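You operate a simulated robot arm through the tools that you are given. There is no shell and no other tool.

You are at the controls of a simulated robot arm. One attempt, no reset.

TASK
Fit blue disc 27 and the black cover, turn-check it, then unclamp.
Fine: the clamp stays locked till the check is done; the other blue disc and the pieces beside the mat stay.

The check looks at the end state, three seconds after you hand in, the way a careful person would. Anything else that was tipped, shoved, dropped, spilled or broken makes it a failure. Lids that push on must go on centred and level and be pressed home; caps that screw on are set level and turned clockwise until they are tight.

THE ROBOT
A 7-joint arm with a fingered hand, fixed in place. Base frame: the origin is on the floor under the middle of its stand, x ahead of it, y to its left, z up; the work surface is at about z = 803. Lengths are in mm, angles in rad, forces in N, time in s.
It reaches about 1164 mm from its shoulder. Its first joint turns from -2.897 to 2.897 rad. Payload 4.7 kg.
Tool frame: the origin (TCP) lies between the finger pads and is the grasp point; the fingertips stand 36 mm ahead of it; z points along the fingers, y is the line along which they close. The gripper opens to 120 mm; its body begins 42 mm behind the TCP. The gripper is a hand of 5 fingers: y runs from the thumb to the fingers, the wrist lies at [-18, -122, -210] in the tool frame, and closing takes about 1.5 s.
Orientation is that of the tool frame in the base frame, as [roll, pitch, yaw] about the fixed x, y, z axes, in that order (R = Rz(yaw) Ry(pitch) Rx(roll)). With the fingers straight down and the wrist toward the robot, the tool's x, y and z point along [0, 1, 0], [1, 0, 0] and [0, 0, -1] of the base frame.

THE INTERFACE
- The arm moves only by the tool step_arm. Its argument "rows" is a list of rows, each a list of 6 numbers: the shift along the base's x, y, z in units of 500 mm (1.0 is 500 mm), then the turn, a rotation vector about the base's x, y, z in units of 90 degrees (1.0 is 90 degrees). In form: [[x, y, z, ax, ay, az], ...]. A call has 1 to 20 rows; each row is the pose to reach, as a shift and turn from the pose commanded when the call began. "jaw" is the gripper command, from -1 (fully open) to 1 (shut), values between in proportion, set as the call begins (left out, the last holds). A call with a number of a shift or a turn outside -1 to 1 is refused whole. A row lasts 0.2 s, in which the tool goes at most 50 mm and 0.15 rad; a call with a longer step from one row to the next is refused whole, and so is a gripper value outside its range. Where a pose cannot be reached the arm comes as near as it can. A force on the tool above 40 N (or 10 N above the force at the start of the call, whichever is more), or a blocked arm, ends the call early, and 0.2 s more pass. Each finger travels about 45 mm/s and halts on what it meets, pressing with about 24 N; the grip force reading is that of the motor and also rises with nothing between the fingers. The clock runs only during rows and for 0.2 s after the last one: add rows that repeat a pose to give the fingers time. It gives the time, the measured TCP pose, the force on the tool (base axes), the opening and the grip force at its end, in the units of the frame above (readings bear some noise), with the torque about the TCP (base axes, N m) and any sound that the robot's microphone picked up, and new pictures: "views" is both (left out), scene, wrist or none.
- Cameras (640 x 400 px; columns grow to the right, rows downward): "scene" is fixed at [400.9, 650.2, 1637.7]; the picture's right is [-0.94, -0.34, 0.00], its down [-0.33, 0.91, -0.26] and it looks along [0.09, -0.25, -0.96] (base axes); focal length 320 px, centre (320, 200). "wrist" rides on the gripper at [73, -91, -143] in the tool frame; the picture's right is [-0.80, 0.28, -0.53], its down [-0.53, -0.73, 0.42] and it looks along [-0.27, 0.62, 0.74] (tool axes); focal length 234 px, centre (320, 200). There is no depth. A picture from a camera that has moved, and an enlarged one, comes with that camera's place and axes in the base frame and with its lens.
- set_fingers(index, middle, ring, little, thumb_bend, thumb_turn): sets how far each is bent, from 0 (flat) to 1 (curled in); at 0.3 the hand is open as for a grip, at 0.7 the pads meet at the TCP. One left out holds its place. A second passes; each finger stops where it meets its share of the squeeze, and holds until it gets a number again. A gripper value or a shape takes the hand back. It gives what a move gives, with no picture; readings hold the bend of each and the force on index, middle, ring, little, thumb and palm. thumb_turn goes from beside the hand (0) to across from the fingers (1), as for a grip.
- preshape(shape): the hand has 5 fingers and takes this shape, open, in about a second: jaw (thumb against the fingers, like two jaws); tri (thumb and two fingers); tip (a fingertip pinch); poke (one finger out to press); point (the index stretched); flat (the hand flat); cup (the hand cupped); fist (a fist). The gripper value then closes the fingers along that shape, each until it touches; the sizes above hold for jaw. It gives what a move gives, with no picture.
- zoom(camera, box): a new picture of the part [left, top, right, bottom] of that camera's present view, enlarged. It takes no simulated time.
- hand_in(): hands the job in; it is judged then, once.

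Nothing tells you positions but the pictures and the camera data. Unless the task says otherwise, let go and move clear before handing in.

The tools are called by a JSON object that holds its "api" and its "payload". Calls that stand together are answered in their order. step_arm: Moves the arm, as the interface text tells. Its arguments: {"type":"object","properties":{"rows":{"type":"array","items":{"type":"array","items":{"type":"number"}}},"jaw":{"type":"number"},"views":{"type":"string","enum":["both","scene","wrist","none"]}},"required":["rows"]} The other tools are called the same way: preshape (shape) gives the hand a shape; set_fingers (index, middle, ring, little, thumb_bend, thumb_turn) moves the fingers one by one; zoom (camera, box) takes an enlarged picture of a part of a camera's view; hand_in () hands the job in.

At the start:

```text
t: 0.0
tcp_pos: [541.2, 383.2, 1176.9]
ee_rot: [3.141, 0.0, 1.571]
force: [1.3, 0.8, -0.2]
ft_torque: [-0.02, 0.02, 0.0]
grip_width: 119.7
grasp_force: 0.0
shape: jaw
bend: [0.3, 0.3, 0.3, 0.3, 0.3, 0.98]
finger forces: [0.0, 0.0, 0.0, 0.1, 0.0, 0.1]
```

scene: 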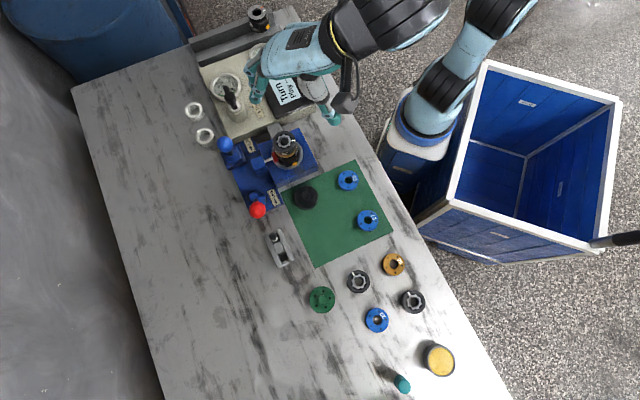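
wrist: 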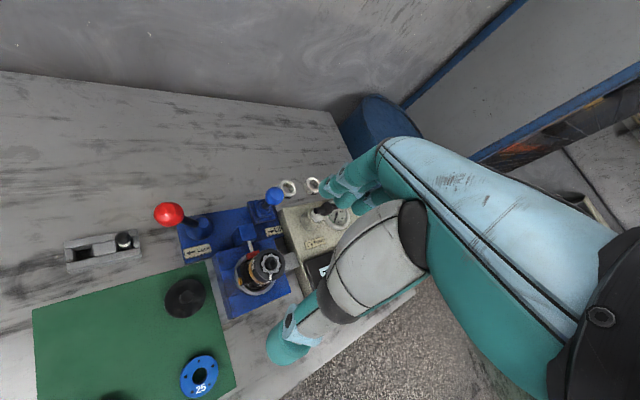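

I see a bench with a blue clamp fixture, a green mat holding two blue discs and a black cover, and loose pieces beside the mat. I'll zoom in to identify everything before moving.

{"api": "zoom", "payload": {"camera": "scene", "box": [200, 120, 340, 220]}}

{"api": "zoom", "payload": {"camera": "scene", "box": [280, 150, 400, 270]}}

{"api": "zoom", "payload": {"camera": "wrist", "box": [150, 170, 350, 330]}}

{"api": "zoom", "payload": {"camera": "scene", "box": [180, 0, 380, 140]}}

{"api": "zoom", "payload": {"camera": "scene", "box": [250, 220, 480, 400]}}

```text
4.00 times, centred on (270, 170) of scene
camera zoom: at [400.9, 650.2, 1637.7], right [-0.94, -0.34, 0.0], down [-0.33, 0.91, -0.26], along [0.09, -0.25, -0.96], focal length 1280 px, centre (520, 320)
```

zoom: 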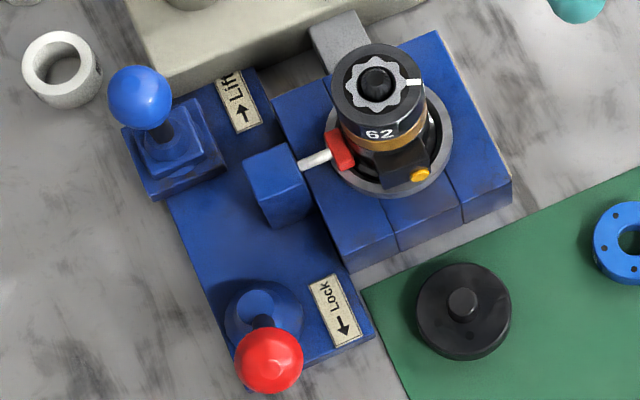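

```text
3.33 times, centred on (340, 210) of scene
camera zoom: at [400.9, 650.2, 1637.7], right [-0.94, -0.34, 0.0], down [-0.33, 0.91, -0.26], along [0.09, -0.25, -0.96], focal length 1066 px, centre (253, 167)
```

zoom: 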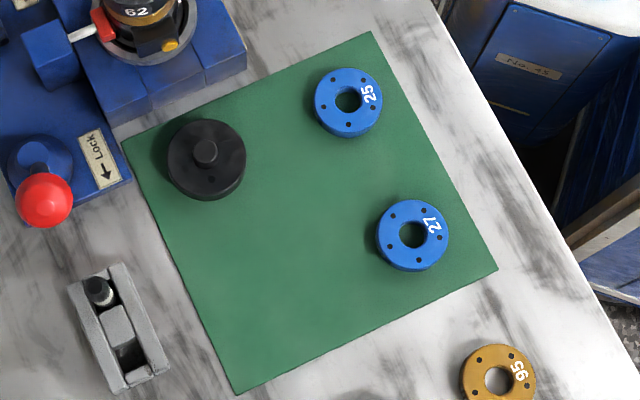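

```text
2.50 times, centred on (250, 250) of wrist
camera zoom: at [451.0, 456.3, 1319.8], right [0.28, -0.8, 0.53], down [-0.73, -0.53, -0.42], along [0.62, -0.27, -0.74], focal length 585 px, centre (495, 75)
```

zoom: 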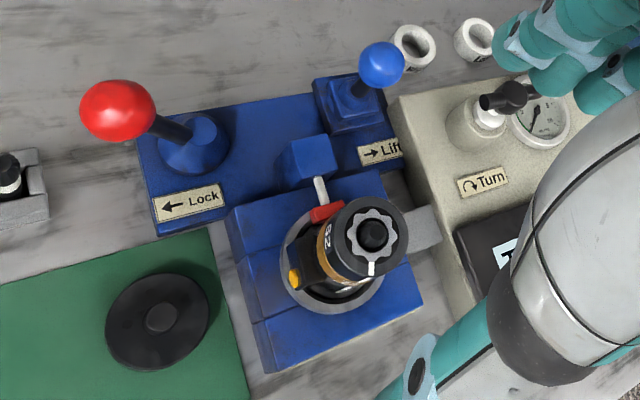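

```text
2.86 times, centred on (280, 70) of scene
camera zoom: at [400.9, 650.2, 1637.7], right [-0.94, -0.34, 0.0], down [-0.33, 0.91, -0.26], along [0.09, -0.25, -0.96], focal length 914 px, centre (434, 571)
```

zoom: 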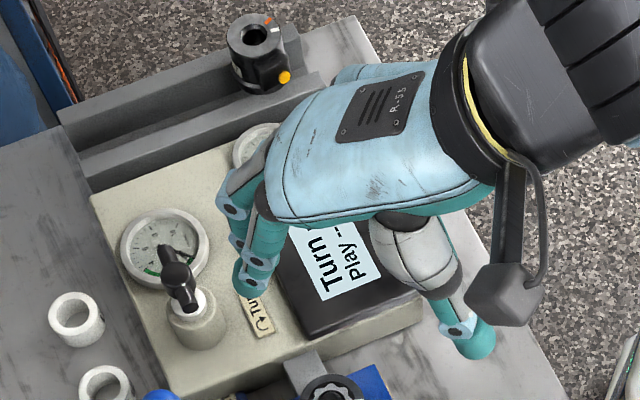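

```text
2.22 times, centred on (365, 310) of scene
camera zoom: at [400.9, 650.2, 1637.7], right [-0.94, -0.34, 0.0], down [-0.33, 0.91, -0.26], along [0.09, -0.25, -0.96], focal length 711 px, centre (220, -44)
```

zoom: 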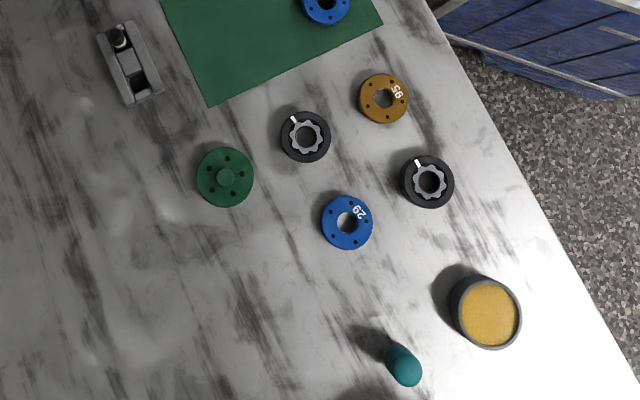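

The stack in the clamp tops out near z≈935 around (597, 357). Disc 27 sits at about (341, 445) and the cover at about (518, 442). I'll pull the arm back to see the tester and the fixture without the hand in the way.

{"api": "step_arm", "payload": {"rows": [[-0.1, 0, 0, 0, 0, 0], [-0.2, 0, 0, 0, 0, 0], [-0.3, 0, 0, 0, 0, 0], [-0.35, 0, 0, 0, 0, 0]], "views": "both"}}

```text
t: 1.0
tcp_pos: [363.8, 386.5, 1177.0]
ee_rot: [3.141, 0.0, 1.571]
force: [-0.2, 0.2, 0.1]
ft_torque: [-0.03, -0.01, 0.02]
grip_width: 119.5
grasp_force: 0.0
shape: jaw
bend: [0.3, 0.3, 0.3, 0.3, 0.3, 0.98]
finger forces: [0.0, 0.1, 0.0, 0.0, 0.0, 0.0]
camera wrist: at [275.2, 457.7, 1320.7], right [0.28, -0.8, 0.53], down [-0.73, -0.53, -0.42], along [0.62, -0.27, -0.74], focal length 234 px, centre (320, 200)
```

scene: 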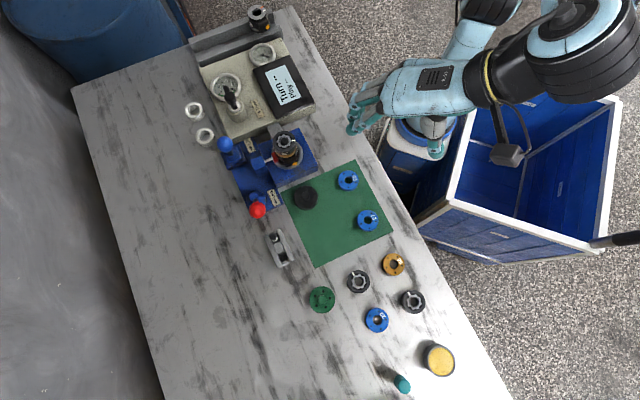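
wrist: 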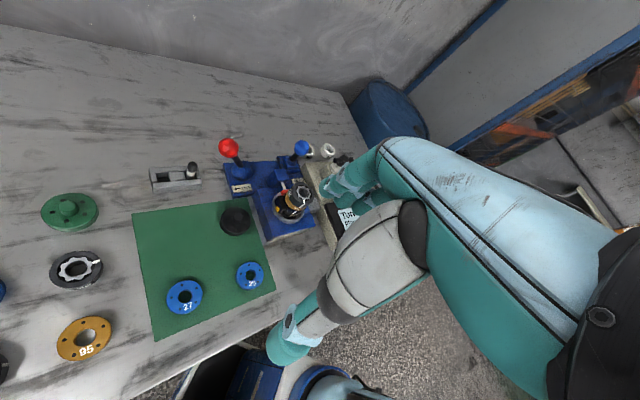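

{"api": "zoom", "payload": {"camera": "scene", "box": [180, 40, 330, 140]}}

{"api": "zoom", "payload": {"camera": "scene", "box": [250, 120, 330, 180]}}

{"api": "zoom", "payload": {"camera": "scene", "box": [180, 0, 300, 80]}}

{"api": "zoom", "payload": {"camera": "wrist", "box": [210, 120, 370, 240]}}

{"api": "zoom", "payload": {"camera": "scene", "box": [280, 150, 400, 250]}}

```text
4.00 times, centred on (255, 90) of scene
camera zoom: at [400.9, 650.2, 1637.7], right [-0.94, -0.34, 0.0], down [-0.33, 0.91, -0.26], along [0.09, -0.25, -0.96], focal length 1280 px, centre (580, 640)
```

zoom: 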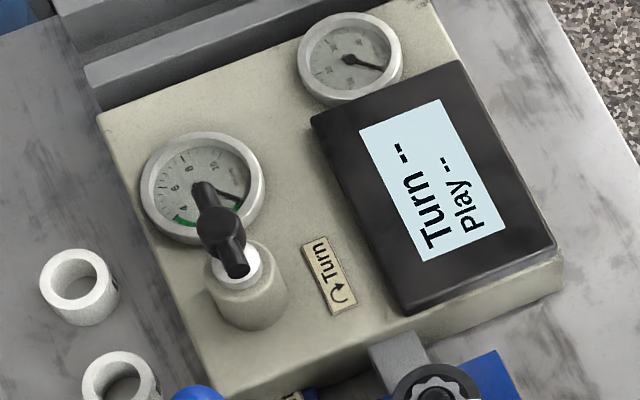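

```text
6.67 times, centred on (290, 150) of scene
camera zoom: at [400.9, 650.2, 1637.7], right [-0.94, -0.34, 0.0], down [-0.33, 0.91, -0.26], along [0.09, -0.25, -0.96], focal length 2133 px, centre (520, 533)
```

zoom: 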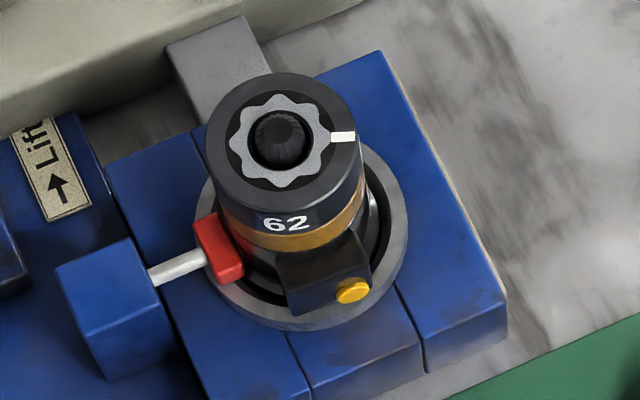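

```text
5.00 times, centred on (240, 40) of scene
camera zoom: at [400.9, 650.2, 1637.7], right [-0.94, -0.34, 0.0], down [-0.33, 0.91, -0.26], along [0.09, -0.25, -0.96], focal length 1600 px, centre (720, 1000)
```

zoom: 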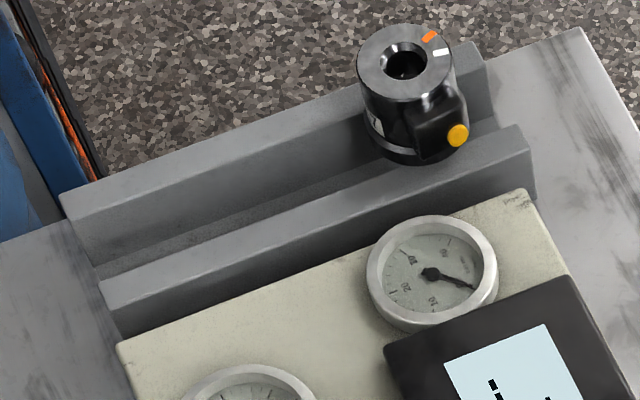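

```text
3.33 times, centred on (290, 180) of wrist
camera zoom: at [275.2, 457.7, 1320.7], right [0.28, -0.8, 0.53], down [-0.73, -0.53, -0.42], along [0.62, -0.27, -0.74], focal length 781 px, centre (420, 267)
```

zoom: 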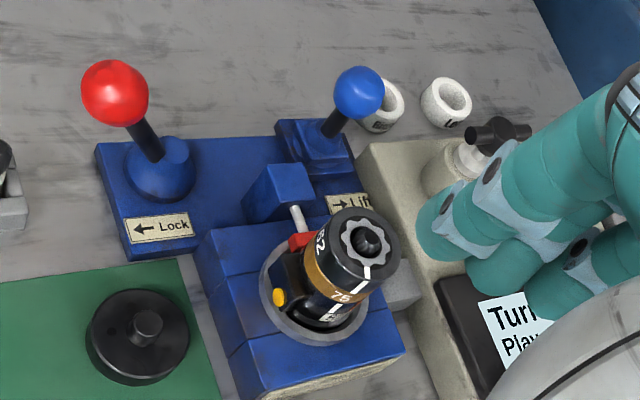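

```text
4.00 times, centred on (340, 200) of scene
camera zoom: at [400.9, 650.2, 1637.7], right [-0.94, -0.34, 0.0], down [-0.33, 0.91, -0.26], along [0.09, -0.25, -0.96], focal length 1280 px, centre (240, 200)
```

zoom: 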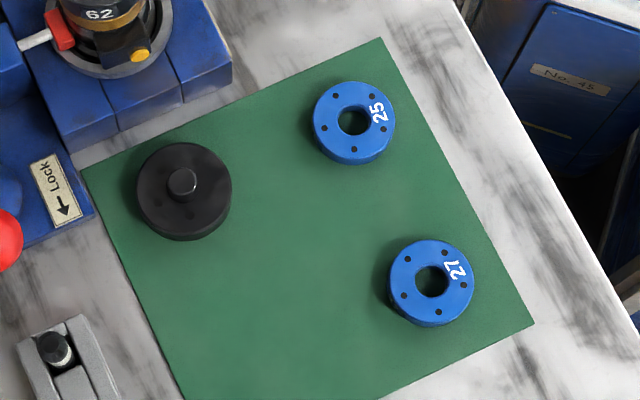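

The zoom pictures stay sharp, so I can measure directly from them. I'll take very tight crops of the stack, the disc, the cover, the levers and the T-handle from both cameras.

{"api": "zoom", "payload": {"camera": "scene", "box": [270, 125, 310, 150]}}

{"api": "zoom", "payload": {"camera": "wrist", "box": [260, 170, 324, 210]}}

{"api": "zoom", "payload": {"camera": "wrist", "box": [268, 180, 324, 240]}}

{"api": "zoom", "payload": {"camera": "scene", "box": [348, 207, 388, 232]}}

{"api": "zoom", "payload": {"camera": "wrist", "box": [152, 270, 216, 320]}}

{"api": "zoom", "payload": {"camera": "wrist", "box": [205, 190, 269, 240]}}

{"api": "zoom", "payload": {"camera": "scene", "box": [285, 183, 325, 213]}}

{"api": "zoom", "payload": {"camera": "scene", "box": [200, 65, 260, 120]}}

{"api": "zoom", "payload": {"camera": "scene", "box": [210, 130, 290, 220]}}

{"api": "zoom", "payload": {"camera": "wrist", "box": [130, 130, 220, 200]}}

```text
16.00 times, centred on (290, 138) of scene
camera zoom: at [400.9, 650.2, 1637.7], right [-0.94, -0.34, 0.0], down [-0.33, 0.91, -0.26], along [0.09, -0.25, -0.96], focal length 5119 px, centre (800, 1200)
```

zoom: 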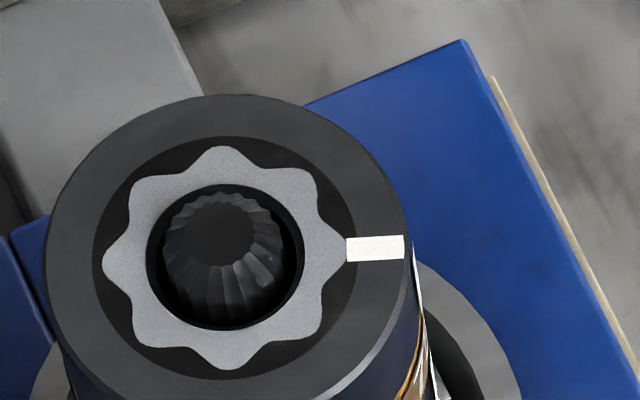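

```text
10.00 times, centred on (292, 190) of wrist
camera zoom: at [275.2, 457.7, 1320.7], right [0.28, -0.8, 0.53], down [-0.73, -0.53, -0.42], along [0.62, -0.27, -0.74], focal length 2342 px, centre (600, 300)
```

zoom: 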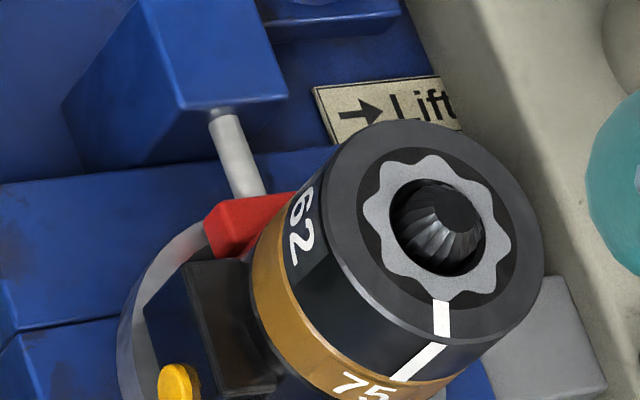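

```text
6.67 times, centred on (296, 210) of wrist
camera zoom: at [275.2, 457.7, 1320.7], right [0.28, -0.8, 0.53], down [-0.73, -0.53, -0.42], along [0.62, -0.27, -0.74], focal length 1561 px, centre (480, 133)
```

zoom: 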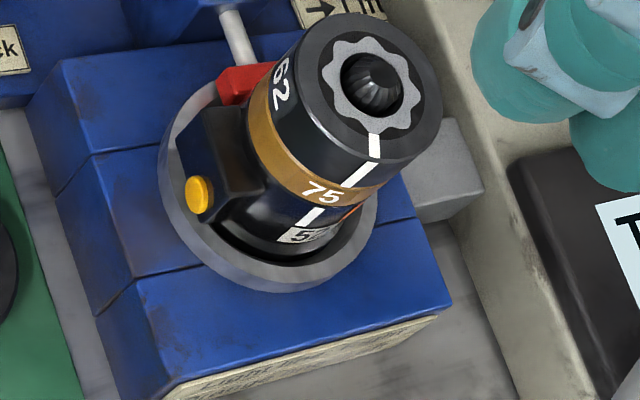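

```text
16.00 times, centred on (368, 220) of scene
camera zoom: at [400.9, 650.2, 1637.7], right [-0.94, -0.34, 0.0], down [-0.33, 0.91, -0.26], along [0.09, -0.25, -0.96], focal length 5119 px, centre (-448, -112)
```

zoom: 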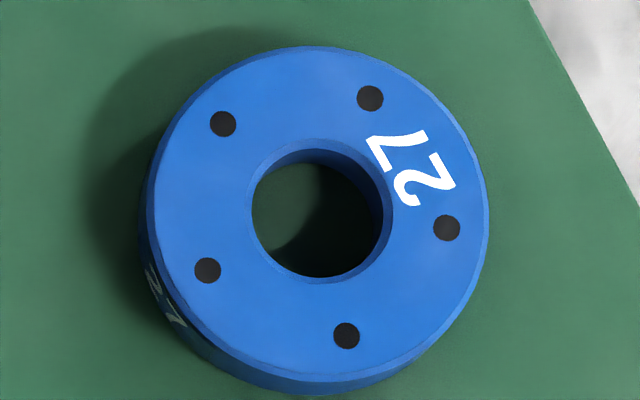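

```text
8.00 times, centred on (184, 295) of wrist
camera zoom: at [275.2, 457.7, 1320.7], right [0.28, -0.8, 0.53], down [-0.73, -0.53, -0.42], along [0.62, -0.27, -0.74], focal length 1873 px, centre (1408, -560)
```

zoom: 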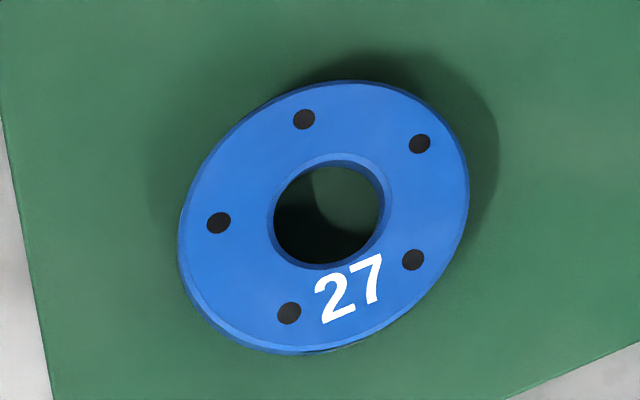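

```text
8.00 times, centred on (237, 215) of wrist
camera zoom: at [275.2, 457.7, 1320.7], right [0.28, -0.8, 0.53], down [-0.73, -0.53, -0.42], along [0.62, -0.27, -0.74], focal length 1873 px, centre (984, 80)
```

zoom: 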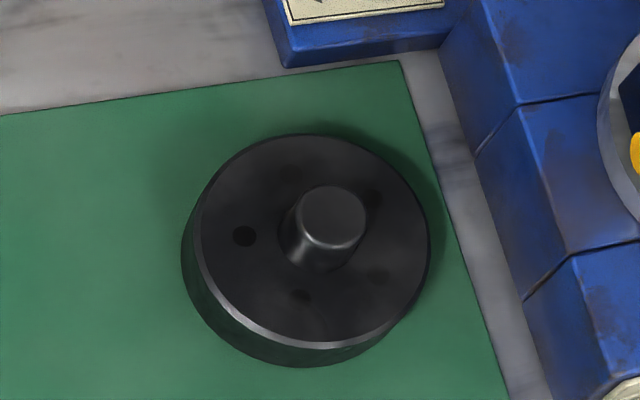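

```text
13.33 times, centred on (305, 198) of scene
camera zoom: at [400.9, 650.2, 1637.7], right [-0.94, -0.34, 0.0], down [-0.33, 0.91, -0.26], along [0.09, -0.25, -0.96], focal length 4266 px, centre (520, 227)
```

zoom: 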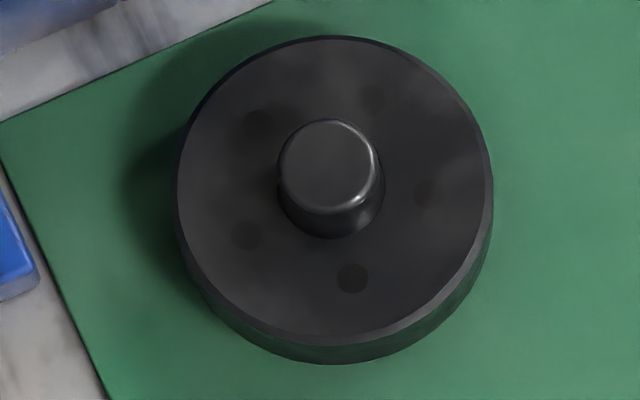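

```text
7.27 times, centred on (230, 92) of scene
camera zoom: at [400.9, 650.2, 1637.7], right [-0.94, -0.34, 0.0], down [-0.33, 0.91, -0.26], along [0.09, -0.25, -0.96], focal length 2327 px, centre (974, 982)
```

zoom: 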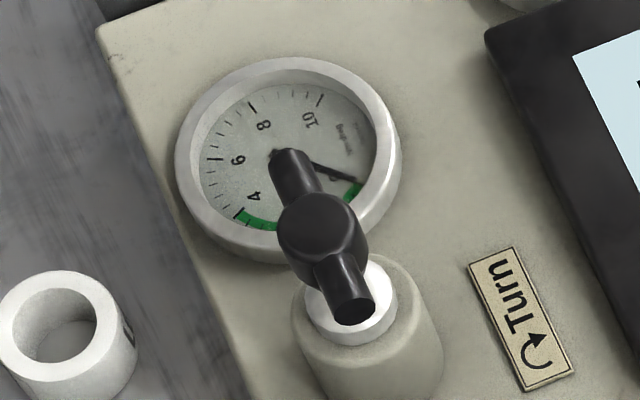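

```text
4.44 times, centred on (250, 175) of scene
camera zoom: at [400.9, 650.2, 1637.7], right [-0.94, -0.34, 0.0], down [-0.33, 0.91, -0.26], along [0.09, -0.25, -0.96], focal length 1422 px, centre (631, 311)
```

zoom: 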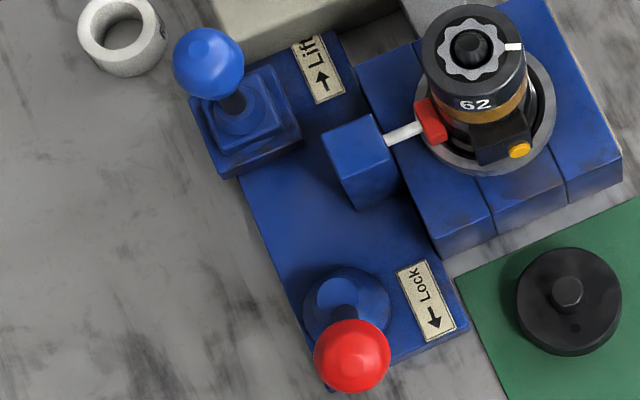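

```text
5.71 times, centred on (175, 165) of wrist
camera zoom: at [275.2, 457.7, 1320.7], right [0.28, -0.8, 0.53], down [-0.73, -0.53, -0.42], along [0.62, -0.27, -0.74], focal length 1338 px, centre (1149, 400)
```

zoom: 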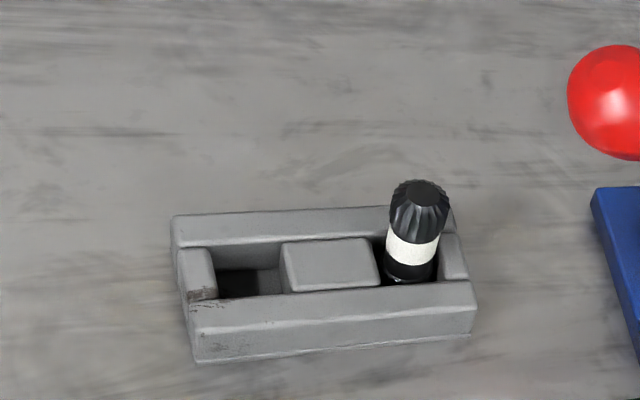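

{"api": "zoom", "payload": {"camera": "wrist", "box": [40, 240, 120, 300]}}

{"api": "zoom", "payload": {"camera": "wrist", "box": [30, 180, 110, 240]}}

{"api": "zoom", "payload": {"camera": "wrist", "box": [40, 305, 130, 370]}}

{"api": "zoom", "payload": {"camera": "scene", "box": [335, 260, 385, 300]}}

{"api": "zoom", "payload": {"camera": "scene", "box": [255, 220, 305, 275]}}

{"api": "zoom", "payload": {"camera": "scene", "box": [235, 0, 285, 40]}}

{"api": "zoom", "payload": {"camera": "scene", "box": [328, 165, 368, 195]}}

```text
6.67 times, centred on (80, 270) of wrist
camera zoom: at [275.2, 457.7, 1320.7], right [0.28, -0.8, 0.53], down [-0.73, -0.53, -0.42], along [0.62, -0.27, -0.74], focal length 1561 px, centre (1920, -267)
```

zoom: 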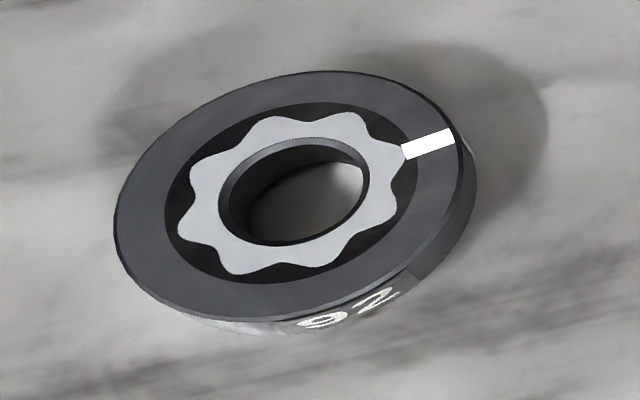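

```text
6.67 times, centred on (70, 210) of wrist
camera zoom: at [275.2, 457.7, 1320.7], right [0.28, -0.8, 0.53], down [-0.73, -0.53, -0.42], along [0.62, -0.27, -0.74], focal length 1561 px, centre (1987, 133)
```

zoom: 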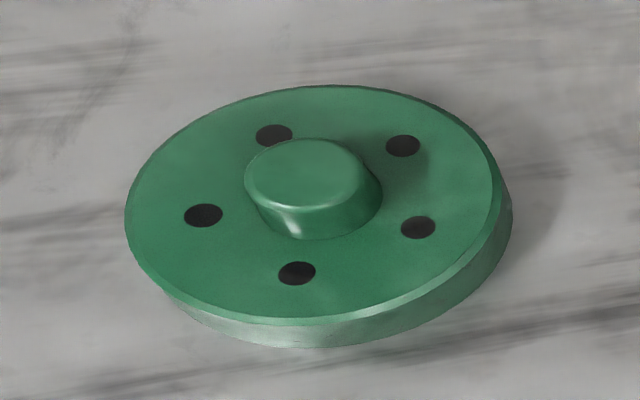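

```text
6.15 times, centred on (85, 338) of wrist
camera zoom: at [275.2, 457.7, 1320.7], right [0.28, -0.8, 0.53], down [-0.73, -0.53, -0.42], along [0.62, -0.27, -0.74], focal length 1441 px, centre (1766, -646)
```

zoom: 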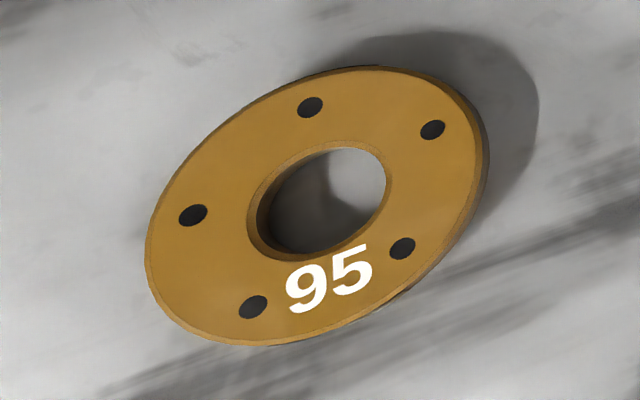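

```text
10.00 times, centred on (360, 280) of scene
camera zoom: at [400.9, 650.2, 1637.7], right [-0.94, -0.34, 0.0], down [-0.33, 0.91, -0.26], along [0.09, -0.25, -0.96], focal length 3200 px, centre (-80, -600)
```

zoom: 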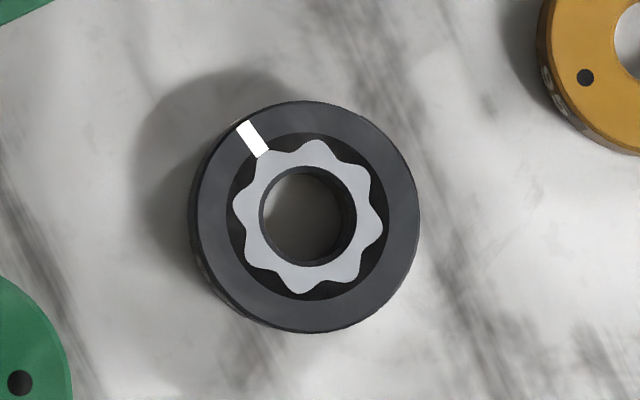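

```text
7.27 times, centred on (280, 248) of scene
camera zoom: at [400.9, 650.2, 1637.7], right [-0.94, -0.34, 0.0], down [-0.33, 0.91, -0.26], along [0.09, -0.25, -0.96], focal length 2327 px, centre (611, -146)
```

zoom: 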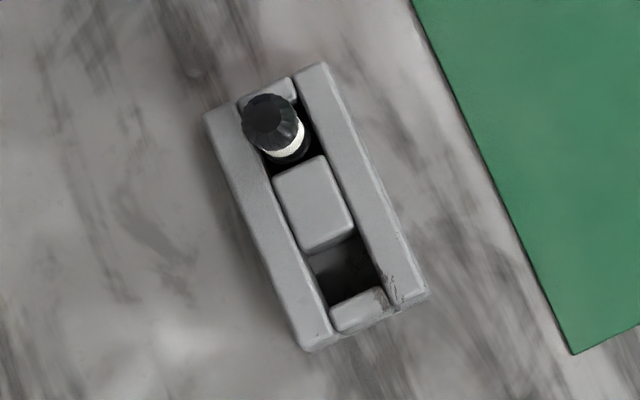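

```text
10.00 times, centred on (260, 20) of scene
camera zoom: at [400.9, 650.2, 1637.7], right [-0.94, -0.34, 0.0], down [-0.33, 0.91, -0.26], along [0.09, -0.25, -0.96], focal length 3200 px, centre (920, 2000)
```

zoom: 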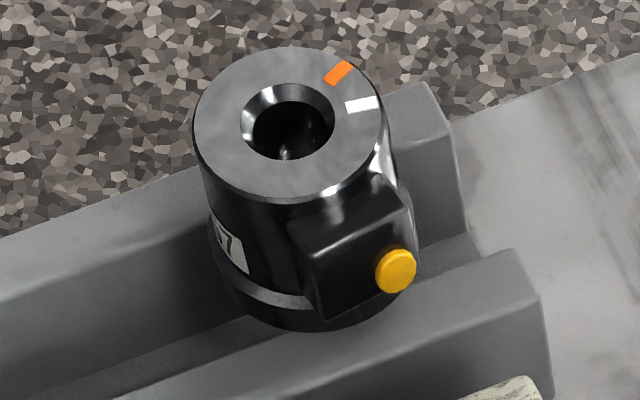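

```text
13.33 times, centred on (348, 180) of scene
camera zoom: at [400.9, 650.2, 1637.7], right [-0.94, -0.34, 0.0], down [-0.33, 0.91, -0.26], along [0.09, -0.25, -0.96], focal length 4266 px, centre (-53, 467)
```

zoom: 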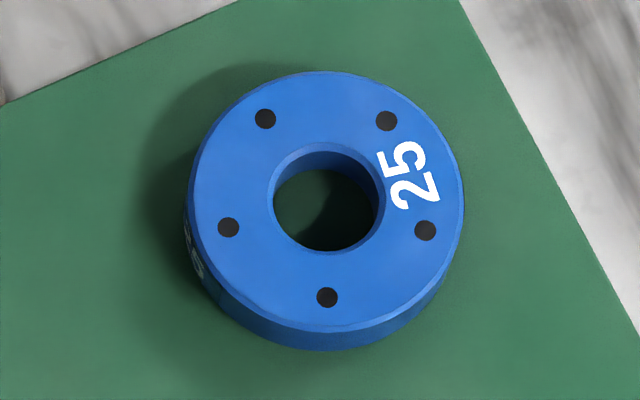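

Everything on the stack is identified. It's a motor-like build: body 5x, amber 75 and the splined ring 62 with a fluted shaft, and disc 27 and then the black cover go on top. Now I'll try the fingertip pinch shape in free air to see how the fingers meet.

{"api": "preshape", "payload": {"shape": "tip"}}

{"api": "zoom", "payload": {"camera": "wrist", "box": [200, 100, 520, 400]}}

{"api": "zoom", "payload": {"camera": "scene", "box": [320, 40, 480, 180]}}

```text
t: 1.9
tcp_pos: [365.9, 386.0, 1176.8]
ee_rot: [3.139, 0.0, 1.57]
force: [-0.7, -0.4, -0.8]
ft_torque: [0.02, 0.05, 0.0]
grip_width: 119.6
grasp_force: 0.1
shape: tip
bend: [0.3, 0.98, 0.99, 0.99, 0.3, 0.98]
finger forces: [0.1, 0.0, 0.0, 0.0, 0.1, 0.0]
```

```text
1.33 times, centred on (360, 250) of wrist
camera zoom: at [275.5, 457.8, 1320.8], right [0.28, -0.8, 0.53], down [-0.73, -0.53, -0.42], along [0.62, -0.27, -0.74], focal length 312 px, centre (267, 133)
```

zoom: 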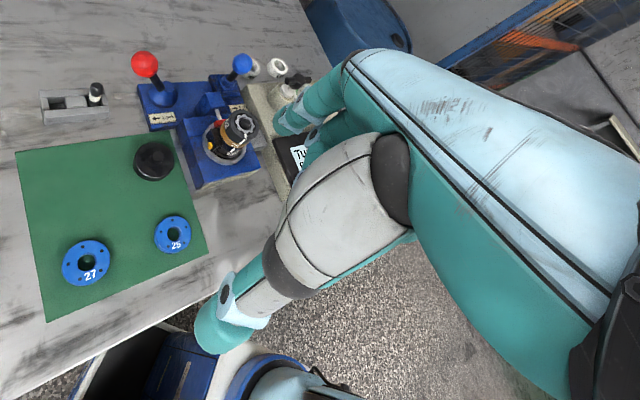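

```text
2.86 times, centred on (400, 110) of scene
camera zoom: at [400.9, 650.2, 1637.7], right [-0.94, -0.34, 0.0], down [-0.33, 0.91, -0.26], along [0.09, -0.25, -0.96], focal length 914 px, centre (91, 457)
```

zoom: 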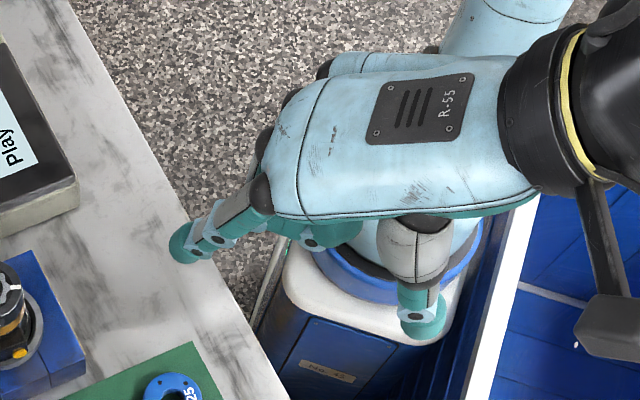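

The tip shape uses only the index finger and thumb. I'd prefer a three-point grip for a flat disc, so I'll try "tri" and half-close it in the air to see the geometry.

{"api": "preshape", "payload": {"shape": "tri"}}

{"api": "zoom", "payload": {"camera": "scene", "box": [330, 60, 460, 180]}}

{"api": "step_arm", "payload": {"rows": [[0, 0, 0, 0, 0, 0], [0, 0, 0, 0, 0, 0], [0, 0, 0, 0, 0, 0], [0, 0, 0, 0, 0, 0], [0, 0, 0, 0, 0, 0]], "jaw": 0.0, "views": "wrist"}}

{"api": "zoom", "payload": {"camera": "scene", "box": [330, 60, 460, 180]}}

```text
t: 2.8
tcp_pos: [365.3, 385.5, 1177.3]
ee_rot: [3.141, 0.0, 1.571]
force: [0.3, -0.1, 0.1]
ft_torque: [0.02, 0.02, 0.02]
grip_width: 119.8
grasp_force: 0.1
shape: tri
bend: [0.3, 0.3, 0.99, 0.99, 0.3, 0.98]
finger forces: [0.1, 0.1, 0.0, 0.1, 0.1, 0.0]
```

```text
3.33 times, centred on (395, 120) of scene
camera zoom: at [400.9, 650.2, 1637.7], right [-0.94, -0.34, 0.0], down [-0.33, 0.91, -0.26], along [0.09, -0.25, -0.96], focal length 1066 px, centre (70, 467)
```

zoom: 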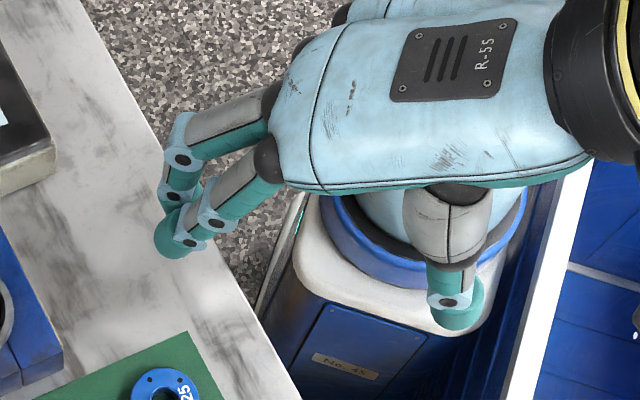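

```text
t: 4.0
tcp_pos: [364.3, 385.4, 1177.5]
ee_rot: [-3.141, 0.0, 1.571]
force: [-0.5, 0.5, 0.4]
ft_torque: [0.02, -0.02, 0.0]
grip_width: 60.5
grasp_force: 0.1
shape: tri
bend: [0.74, 0.45, 0.99, 0.99, 0.7, 1.0]
finger forces: [0.0, 0.1, 0.1, 0.0, 0.0, 0.1]
camera wrist: at [275.4, 457.7, 1320.8], right [0.28, -0.8, 0.53], down [-0.73, -0.53, -0.42], along [0.62, -0.27, -0.74], focal length 234 px, centre (320, 200)
```

wrist: 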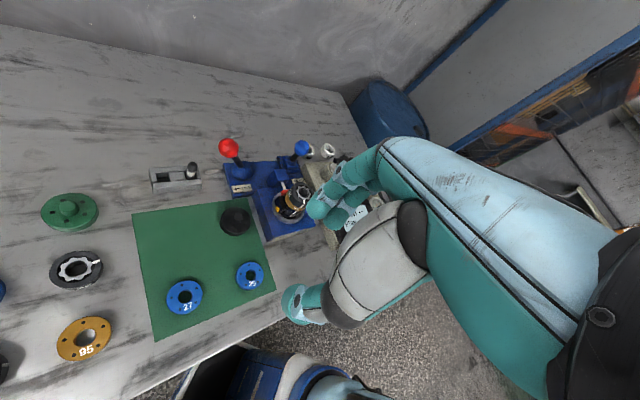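

```text
3.33 times, centred on (395, 120) of scene
camera zoom: at [400.9, 650.2, 1637.7], right [-0.94, -0.34, 0.0], down [-0.33, 0.91, -0.26], along [0.09, -0.25, -0.96], focal length 1066 px, centre (70, 467)
```

zoom: 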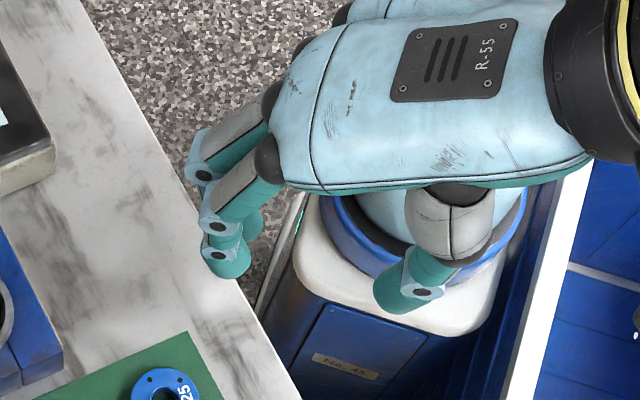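

At half close, the tri pads face each other nearly parallel about 60 mm apart, which suits a 56 mm disc. Next I'll swing over disc 27 at about (340, 447) with the hand yawed 45°, staying high, and look again.

{"api": "step_arm", "payload": {"rows": [[-0.008, 0.02, -0.04, 0, 0, 0.083], [-0.016, 0.04, -0.09, 0, 0, 0.166], [-0.024, 0.06, -0.14, 0, 0, 0.25], [-0.032, 0.08, -0.19, 0, 0, 0.333], [-0.04, 0.1, -0.24, 0, 0, 0.416], [-0.048, 0.124, -0.29, 0, 0, 0.5], [-0.05, 0.124, -0.34, 0, 0, 0.5]], "jaw": -0.4, "views": "both"}}

{"api": "zoom", "payload": {"camera": "scene", "box": [300, 150, 440, 260]}}

{"api": "zoom", "payload": {"camera": "wrist", "box": [200, 100, 480, 400]}}

```text
t: 5.6
tcp_pos: [341.1, 446.9, 1005.9]
ee_rot: [3.141, 0.001, 2.358]
force: [-0.3, -0.4, 0.0]
ft_torque: [-0.01, 0.01, -0.02]
grip_width: 83.5
grasp_force: 0.1
shape: tri
bend: [0.73, 0.37, 0.99, 0.99, 0.6, 0.99]
finger forces: [0.1, 0.1, 0.0, 0.0, 0.2, 0.0]
camera wrist: at [227.0, 433.3, 1148.6], right [0.77, -0.37, 0.53], down [-0.14, -0.89, -0.42], along [0.63, 0.25, -0.74], focal length 234 px, centre (320, 200)
```

scene: 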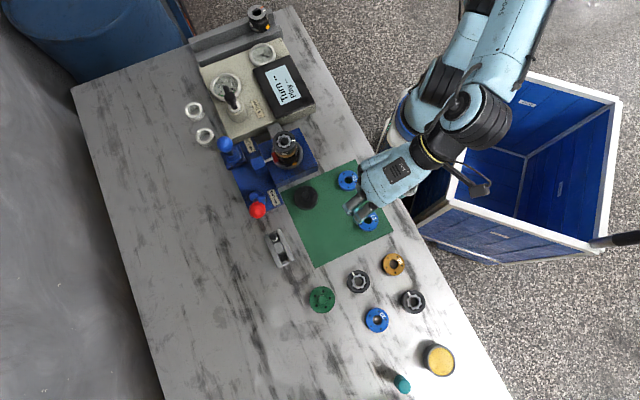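
wrist: 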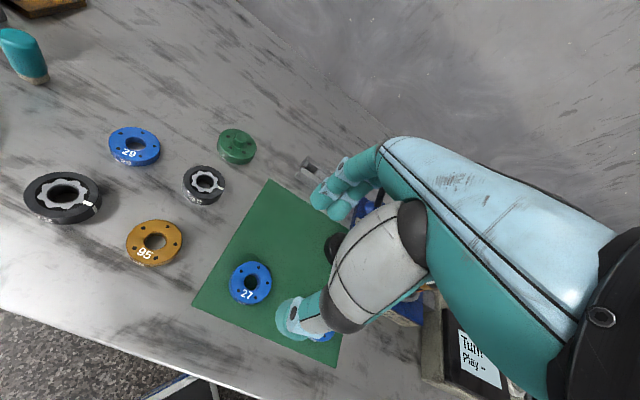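

```text
3.64 times, centred on (370, 205) of scene
camera zoom: at [400.9, 650.2, 1637.7], right [-0.94, -0.34, 0.0], down [-0.33, 0.91, -0.26], along [0.09, -0.25, -0.96], focal length 1164 px, centre (138, 182)
```

zoom: 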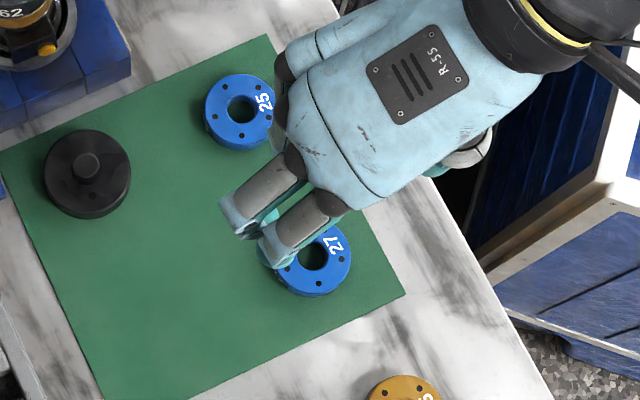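

```text
1.33 times, centred on (340, 250) of wrist
camera zoom: at [227.0, 433.3, 1148.6], right [0.77, -0.37, 0.53], down [-0.14, -0.89, -0.42], along [0.63, 0.25, -0.74], focal length 312 px, centre (293, 133)
```

zoom: 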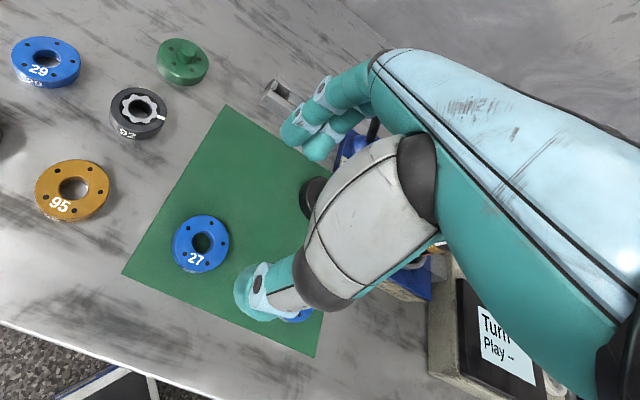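

The index and middle fingers straddle the tool axis, and the TCP lines up over disc 27. I'll descend partway and check alignment.

{"api": "step_arm", "payload": {"rows": [[0, 0, -0.08, 0, 0, 0], [0, 0, -0.16, 0, 0, 0], [0, 0, -0.22, 0, 0, 0], [0, 0, -0.24, 0, 0, 0]], "jaw": -0.3, "views": "both"}}

{"api": "zoom", "payload": {"camera": "scene", "box": [320, 180, 400, 250]}}

{"api": "zoom", "payload": {"camera": "wrist", "box": [240, 160, 400, 320]}}

```text
t: 6.6
tcp_pos: [341.0, 447.2, 886.2]
ee_rot: [-3.14, 0.001, 2.357]
force: [-0.2, -0.8, -0.4]
ft_torque: [0.01, -0.01, 0.01]
grip_width: 78.7
grasp_force: 0.1
shape: tri
bend: [0.73, 0.39, 0.99, 0.99, 0.63, 1.0]
finger forces: [0.0, 0.1, 0.0, 0.0, 0.0, 0.0]
camera wrist: at [226.2, 433.6, 1028.5], right [0.77, -0.37, 0.53], down [-0.14, -0.89, -0.42], along [0.63, 0.25, -0.74], focal length 234 px, centre (320, 200)
```

scene: 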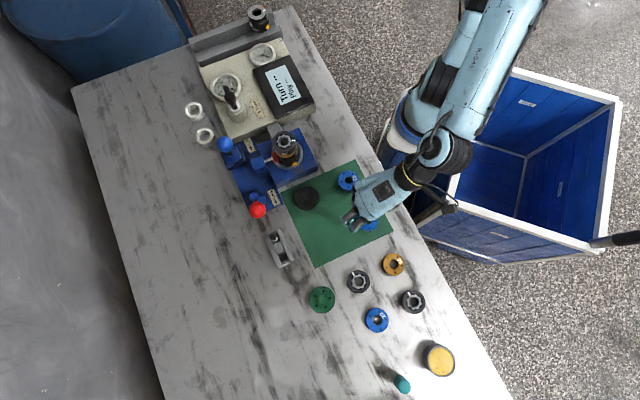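
wrist: 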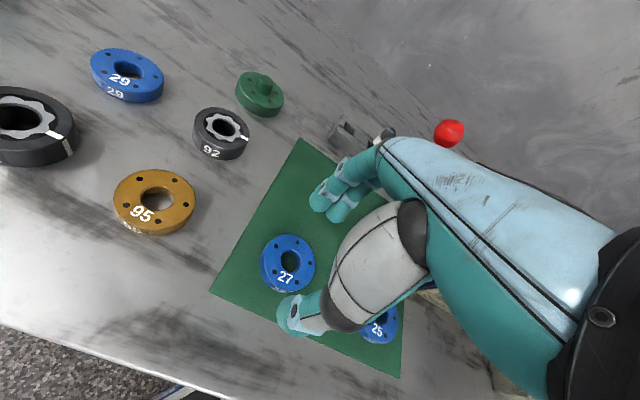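

```text
5.71 times, centred on (360, 215) of scene
camera zoom: at [400.9, 650.2, 1637.7], right [-0.94, -0.34, 0.0], down [-0.33, 0.91, -0.26], along [0.09, -0.25, -0.96], focal length 1828 px, centre (91, 114)
```

zoom: 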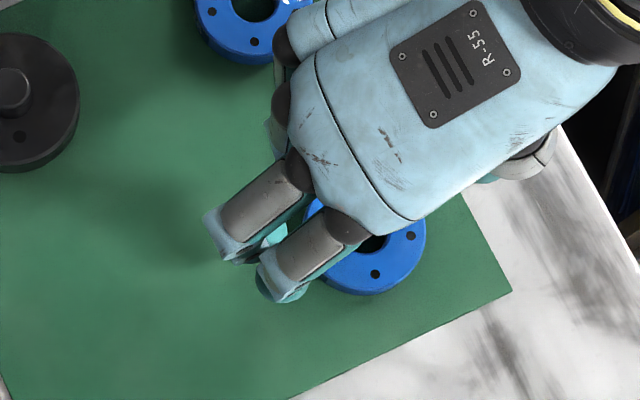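

```text
2.50 times, centred on (320, 240) of wrist
camera zoom: at [226.2, 433.6, 1028.5], right [0.77, -0.37, 0.53], down [-0.14, -0.89, -0.42], along [0.63, 0.25, -0.74], focal length 585 px, centre (320, 100)
```

zoom: 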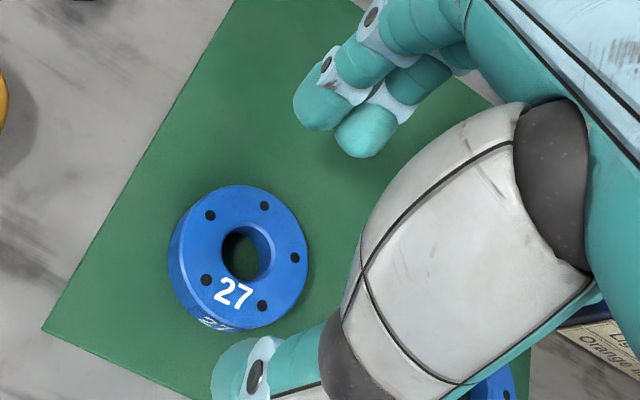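

The wrist camera puts the disc hole within about 1 mm of the tool axis. Now I'll lower to grasp height, with the fingertips just above the mat.

{"api": "step_arm", "payload": {"rows": [[0, 0, -0.03, 0, 0, 0], [0, 0, -0.06, 0, 0, 0], [0, 0, -0.078, 0, 0, 0], [0, 0, -0.078, 0, 0, 0]], "views": "both"}}

{"api": "zoom", "payload": {"camera": "scene", "box": [330, 190, 390, 240]}}

{"api": "zoom", "payload": {"camera": "wrist", "box": [240, 180, 400, 330]}}

```text
t: 7.6
tcp_pos: [340.2, 446.3, 846.5]
ee_rot: [3.139, 0.0, 2.355]
force: [0.0, -0.4, 0.2]
ft_torque: [-0.01, -0.02, -0.02]
grip_width: 78.2
grasp_force: 0.1
shape: tri
bend: [0.73, 0.39, 0.99, 0.99, 0.63, 1.0]
finger forces: [0.0, 0.1, 0.0, 0.0, 0.0, 0.1]
camera wrist: at [226.0, 432.1, 990.5], right [0.77, -0.37, 0.53], down [-0.14, -0.89, -0.42], along [0.63, 0.25, -0.74], focal length 234 px, centre (320, 200)
```

scene: 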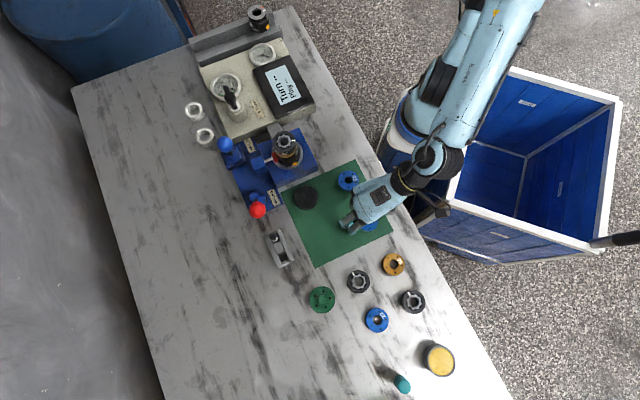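
wrist: 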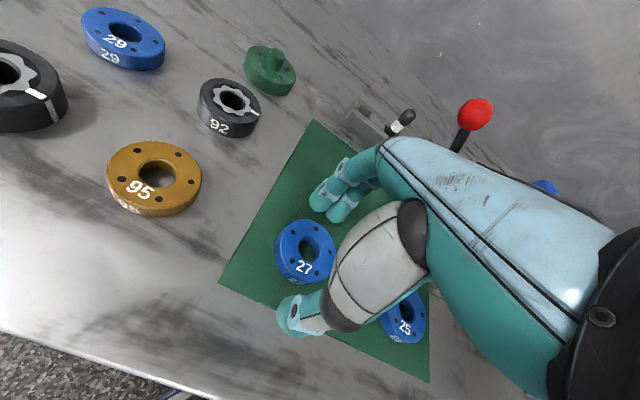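

```text
8.00 times, centred on (360, 215) of scene
camera zoom: at [400.9, 650.2, 1637.7], right [-0.94, -0.34, 0.0], down [-0.33, 0.91, -0.26], along [0.09, -0.25, -0.96], focal length 2560 px, centre (0, 80)
```

zoom: 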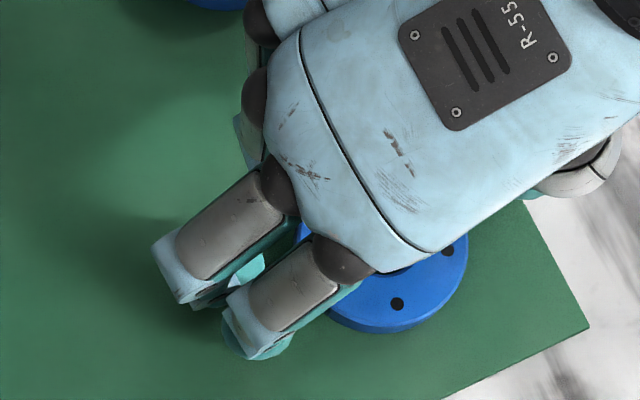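

```text
2.67 times, centred on (320, 255) of wrist
camera zoom: at [226.0, 432.1, 990.5], right [0.77, -0.37, 0.53], down [-0.14, -0.89, -0.42], along [0.63, 0.25, -0.74], focal length 624 px, centre (320, 53)
```

zoom: 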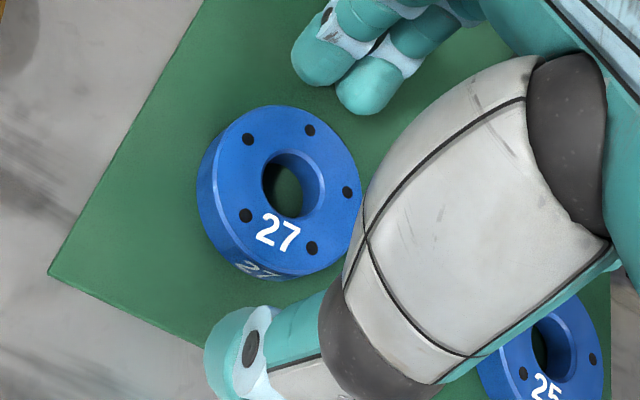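

The fingers straddle the disc with clearance. I'll go down 4 mm more and then close gently.

{"api": "step_arm", "payload": {"rows": [[0, 0, -0.008, 0, 0, 0], [0, 0, -0.008, 0, 0, 0]], "views": "none"}}

{"api": "step_arm", "payload": {"rows": [[0, 0, 0, 0, 0, 0], [0, 0, 0, 0, 0, 0], [0, 0, 0, 0, 0, 0], [0, 0, 0, 0, 0, 0], [0, 0, 0, 0, 0, 0], [0, 0, 0, 0, 0, 0]], "jaw": 0.3, "views": "both"}}

{"api": "zoom", "payload": {"camera": "wrist", "box": [240, 180, 400, 330]}}

{"api": "zoom", "payload": {"camera": "scene", "box": [330, 190, 390, 240]}}

```text
t: 8.2
tcp_pos: [339.6, 445.7, 842.6]
ee_rot: [-3.141, 0.001, 2.356]
force: [0.6, -0.6, -0.6]
ft_torque: [-0.01, 0.0, 0.0]
grip_width: 78.5
grasp_force: 0.0
shape: tri
bend: [0.73, 0.39, 0.99, 0.99, 0.63, 1.0]
finger forces: [0.0, 0.0, 0.1, 0.0, 0.0, 0.1]
```

```text
t: 9.6
tcp_pos: [340.3, 446.4, 844.0]
ee_rot: [-3.141, 0.0, 2.355]
force: [-0.5, -0.1, -0.3]
ft_torque: [0.01, 0.04, -0.02]
grip_width: 46.7
grasp_force: 23.7
shape: tri
bend: [0.74, 0.51, 1.0, 1.0, 0.73, 1.0]
finger forces: [10.2, 10.6, 0.1, 0.0, 20.6, 0.0]
camera wrist: at [225.7, 432.1, 986.2], right [0.77, -0.37, 0.53], down [-0.14, -0.89, -0.42], along [0.63, 0.25, -0.74], focal length 234 px, centre (320, 200)
```

scene: 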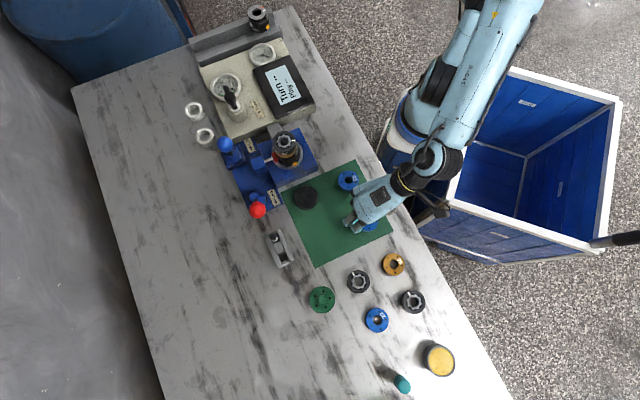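
wrist: 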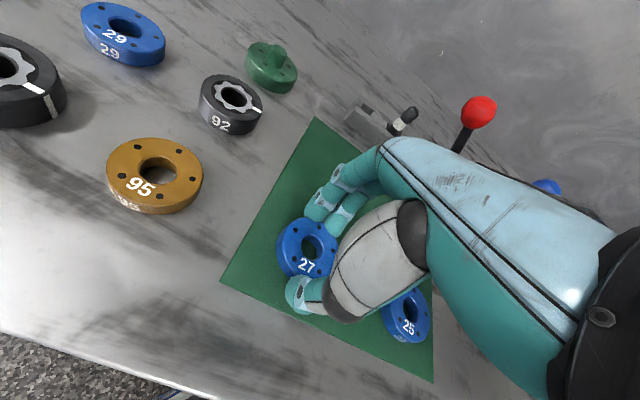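

```text
2.67 times, centred on (320, 255) of wrist
camera zoom: at [225.7, 432.1, 986.2], right [0.77, -0.37, 0.53], down [-0.14, -0.89, -0.42], along [0.63, 0.25, -0.74], focal length 624 px, centre (320, 53)
```

zoom: 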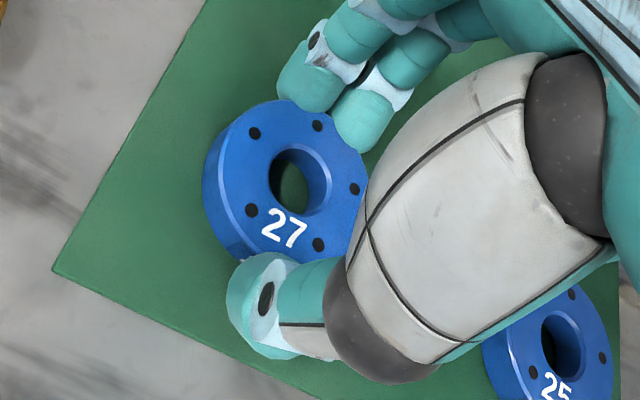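

```text
8.00 times, centred on (360, 215) of scene
camera zoom: at [400.9, 650.2, 1637.7], right [-0.94, -0.34, 0.0], down [-0.33, 0.91, -0.26], along [0.09, -0.25, -0.96], focal length 2560 px, centre (0, 80)
```

zoom: 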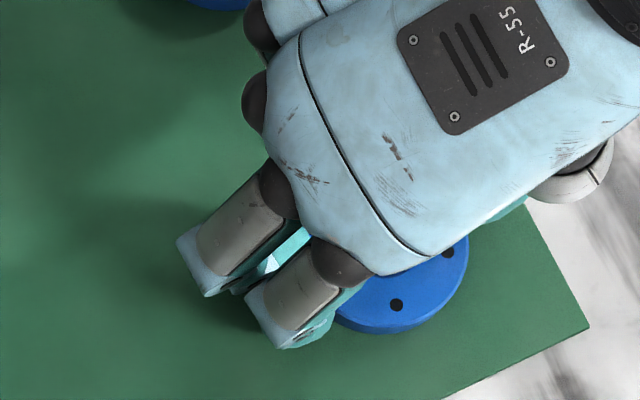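

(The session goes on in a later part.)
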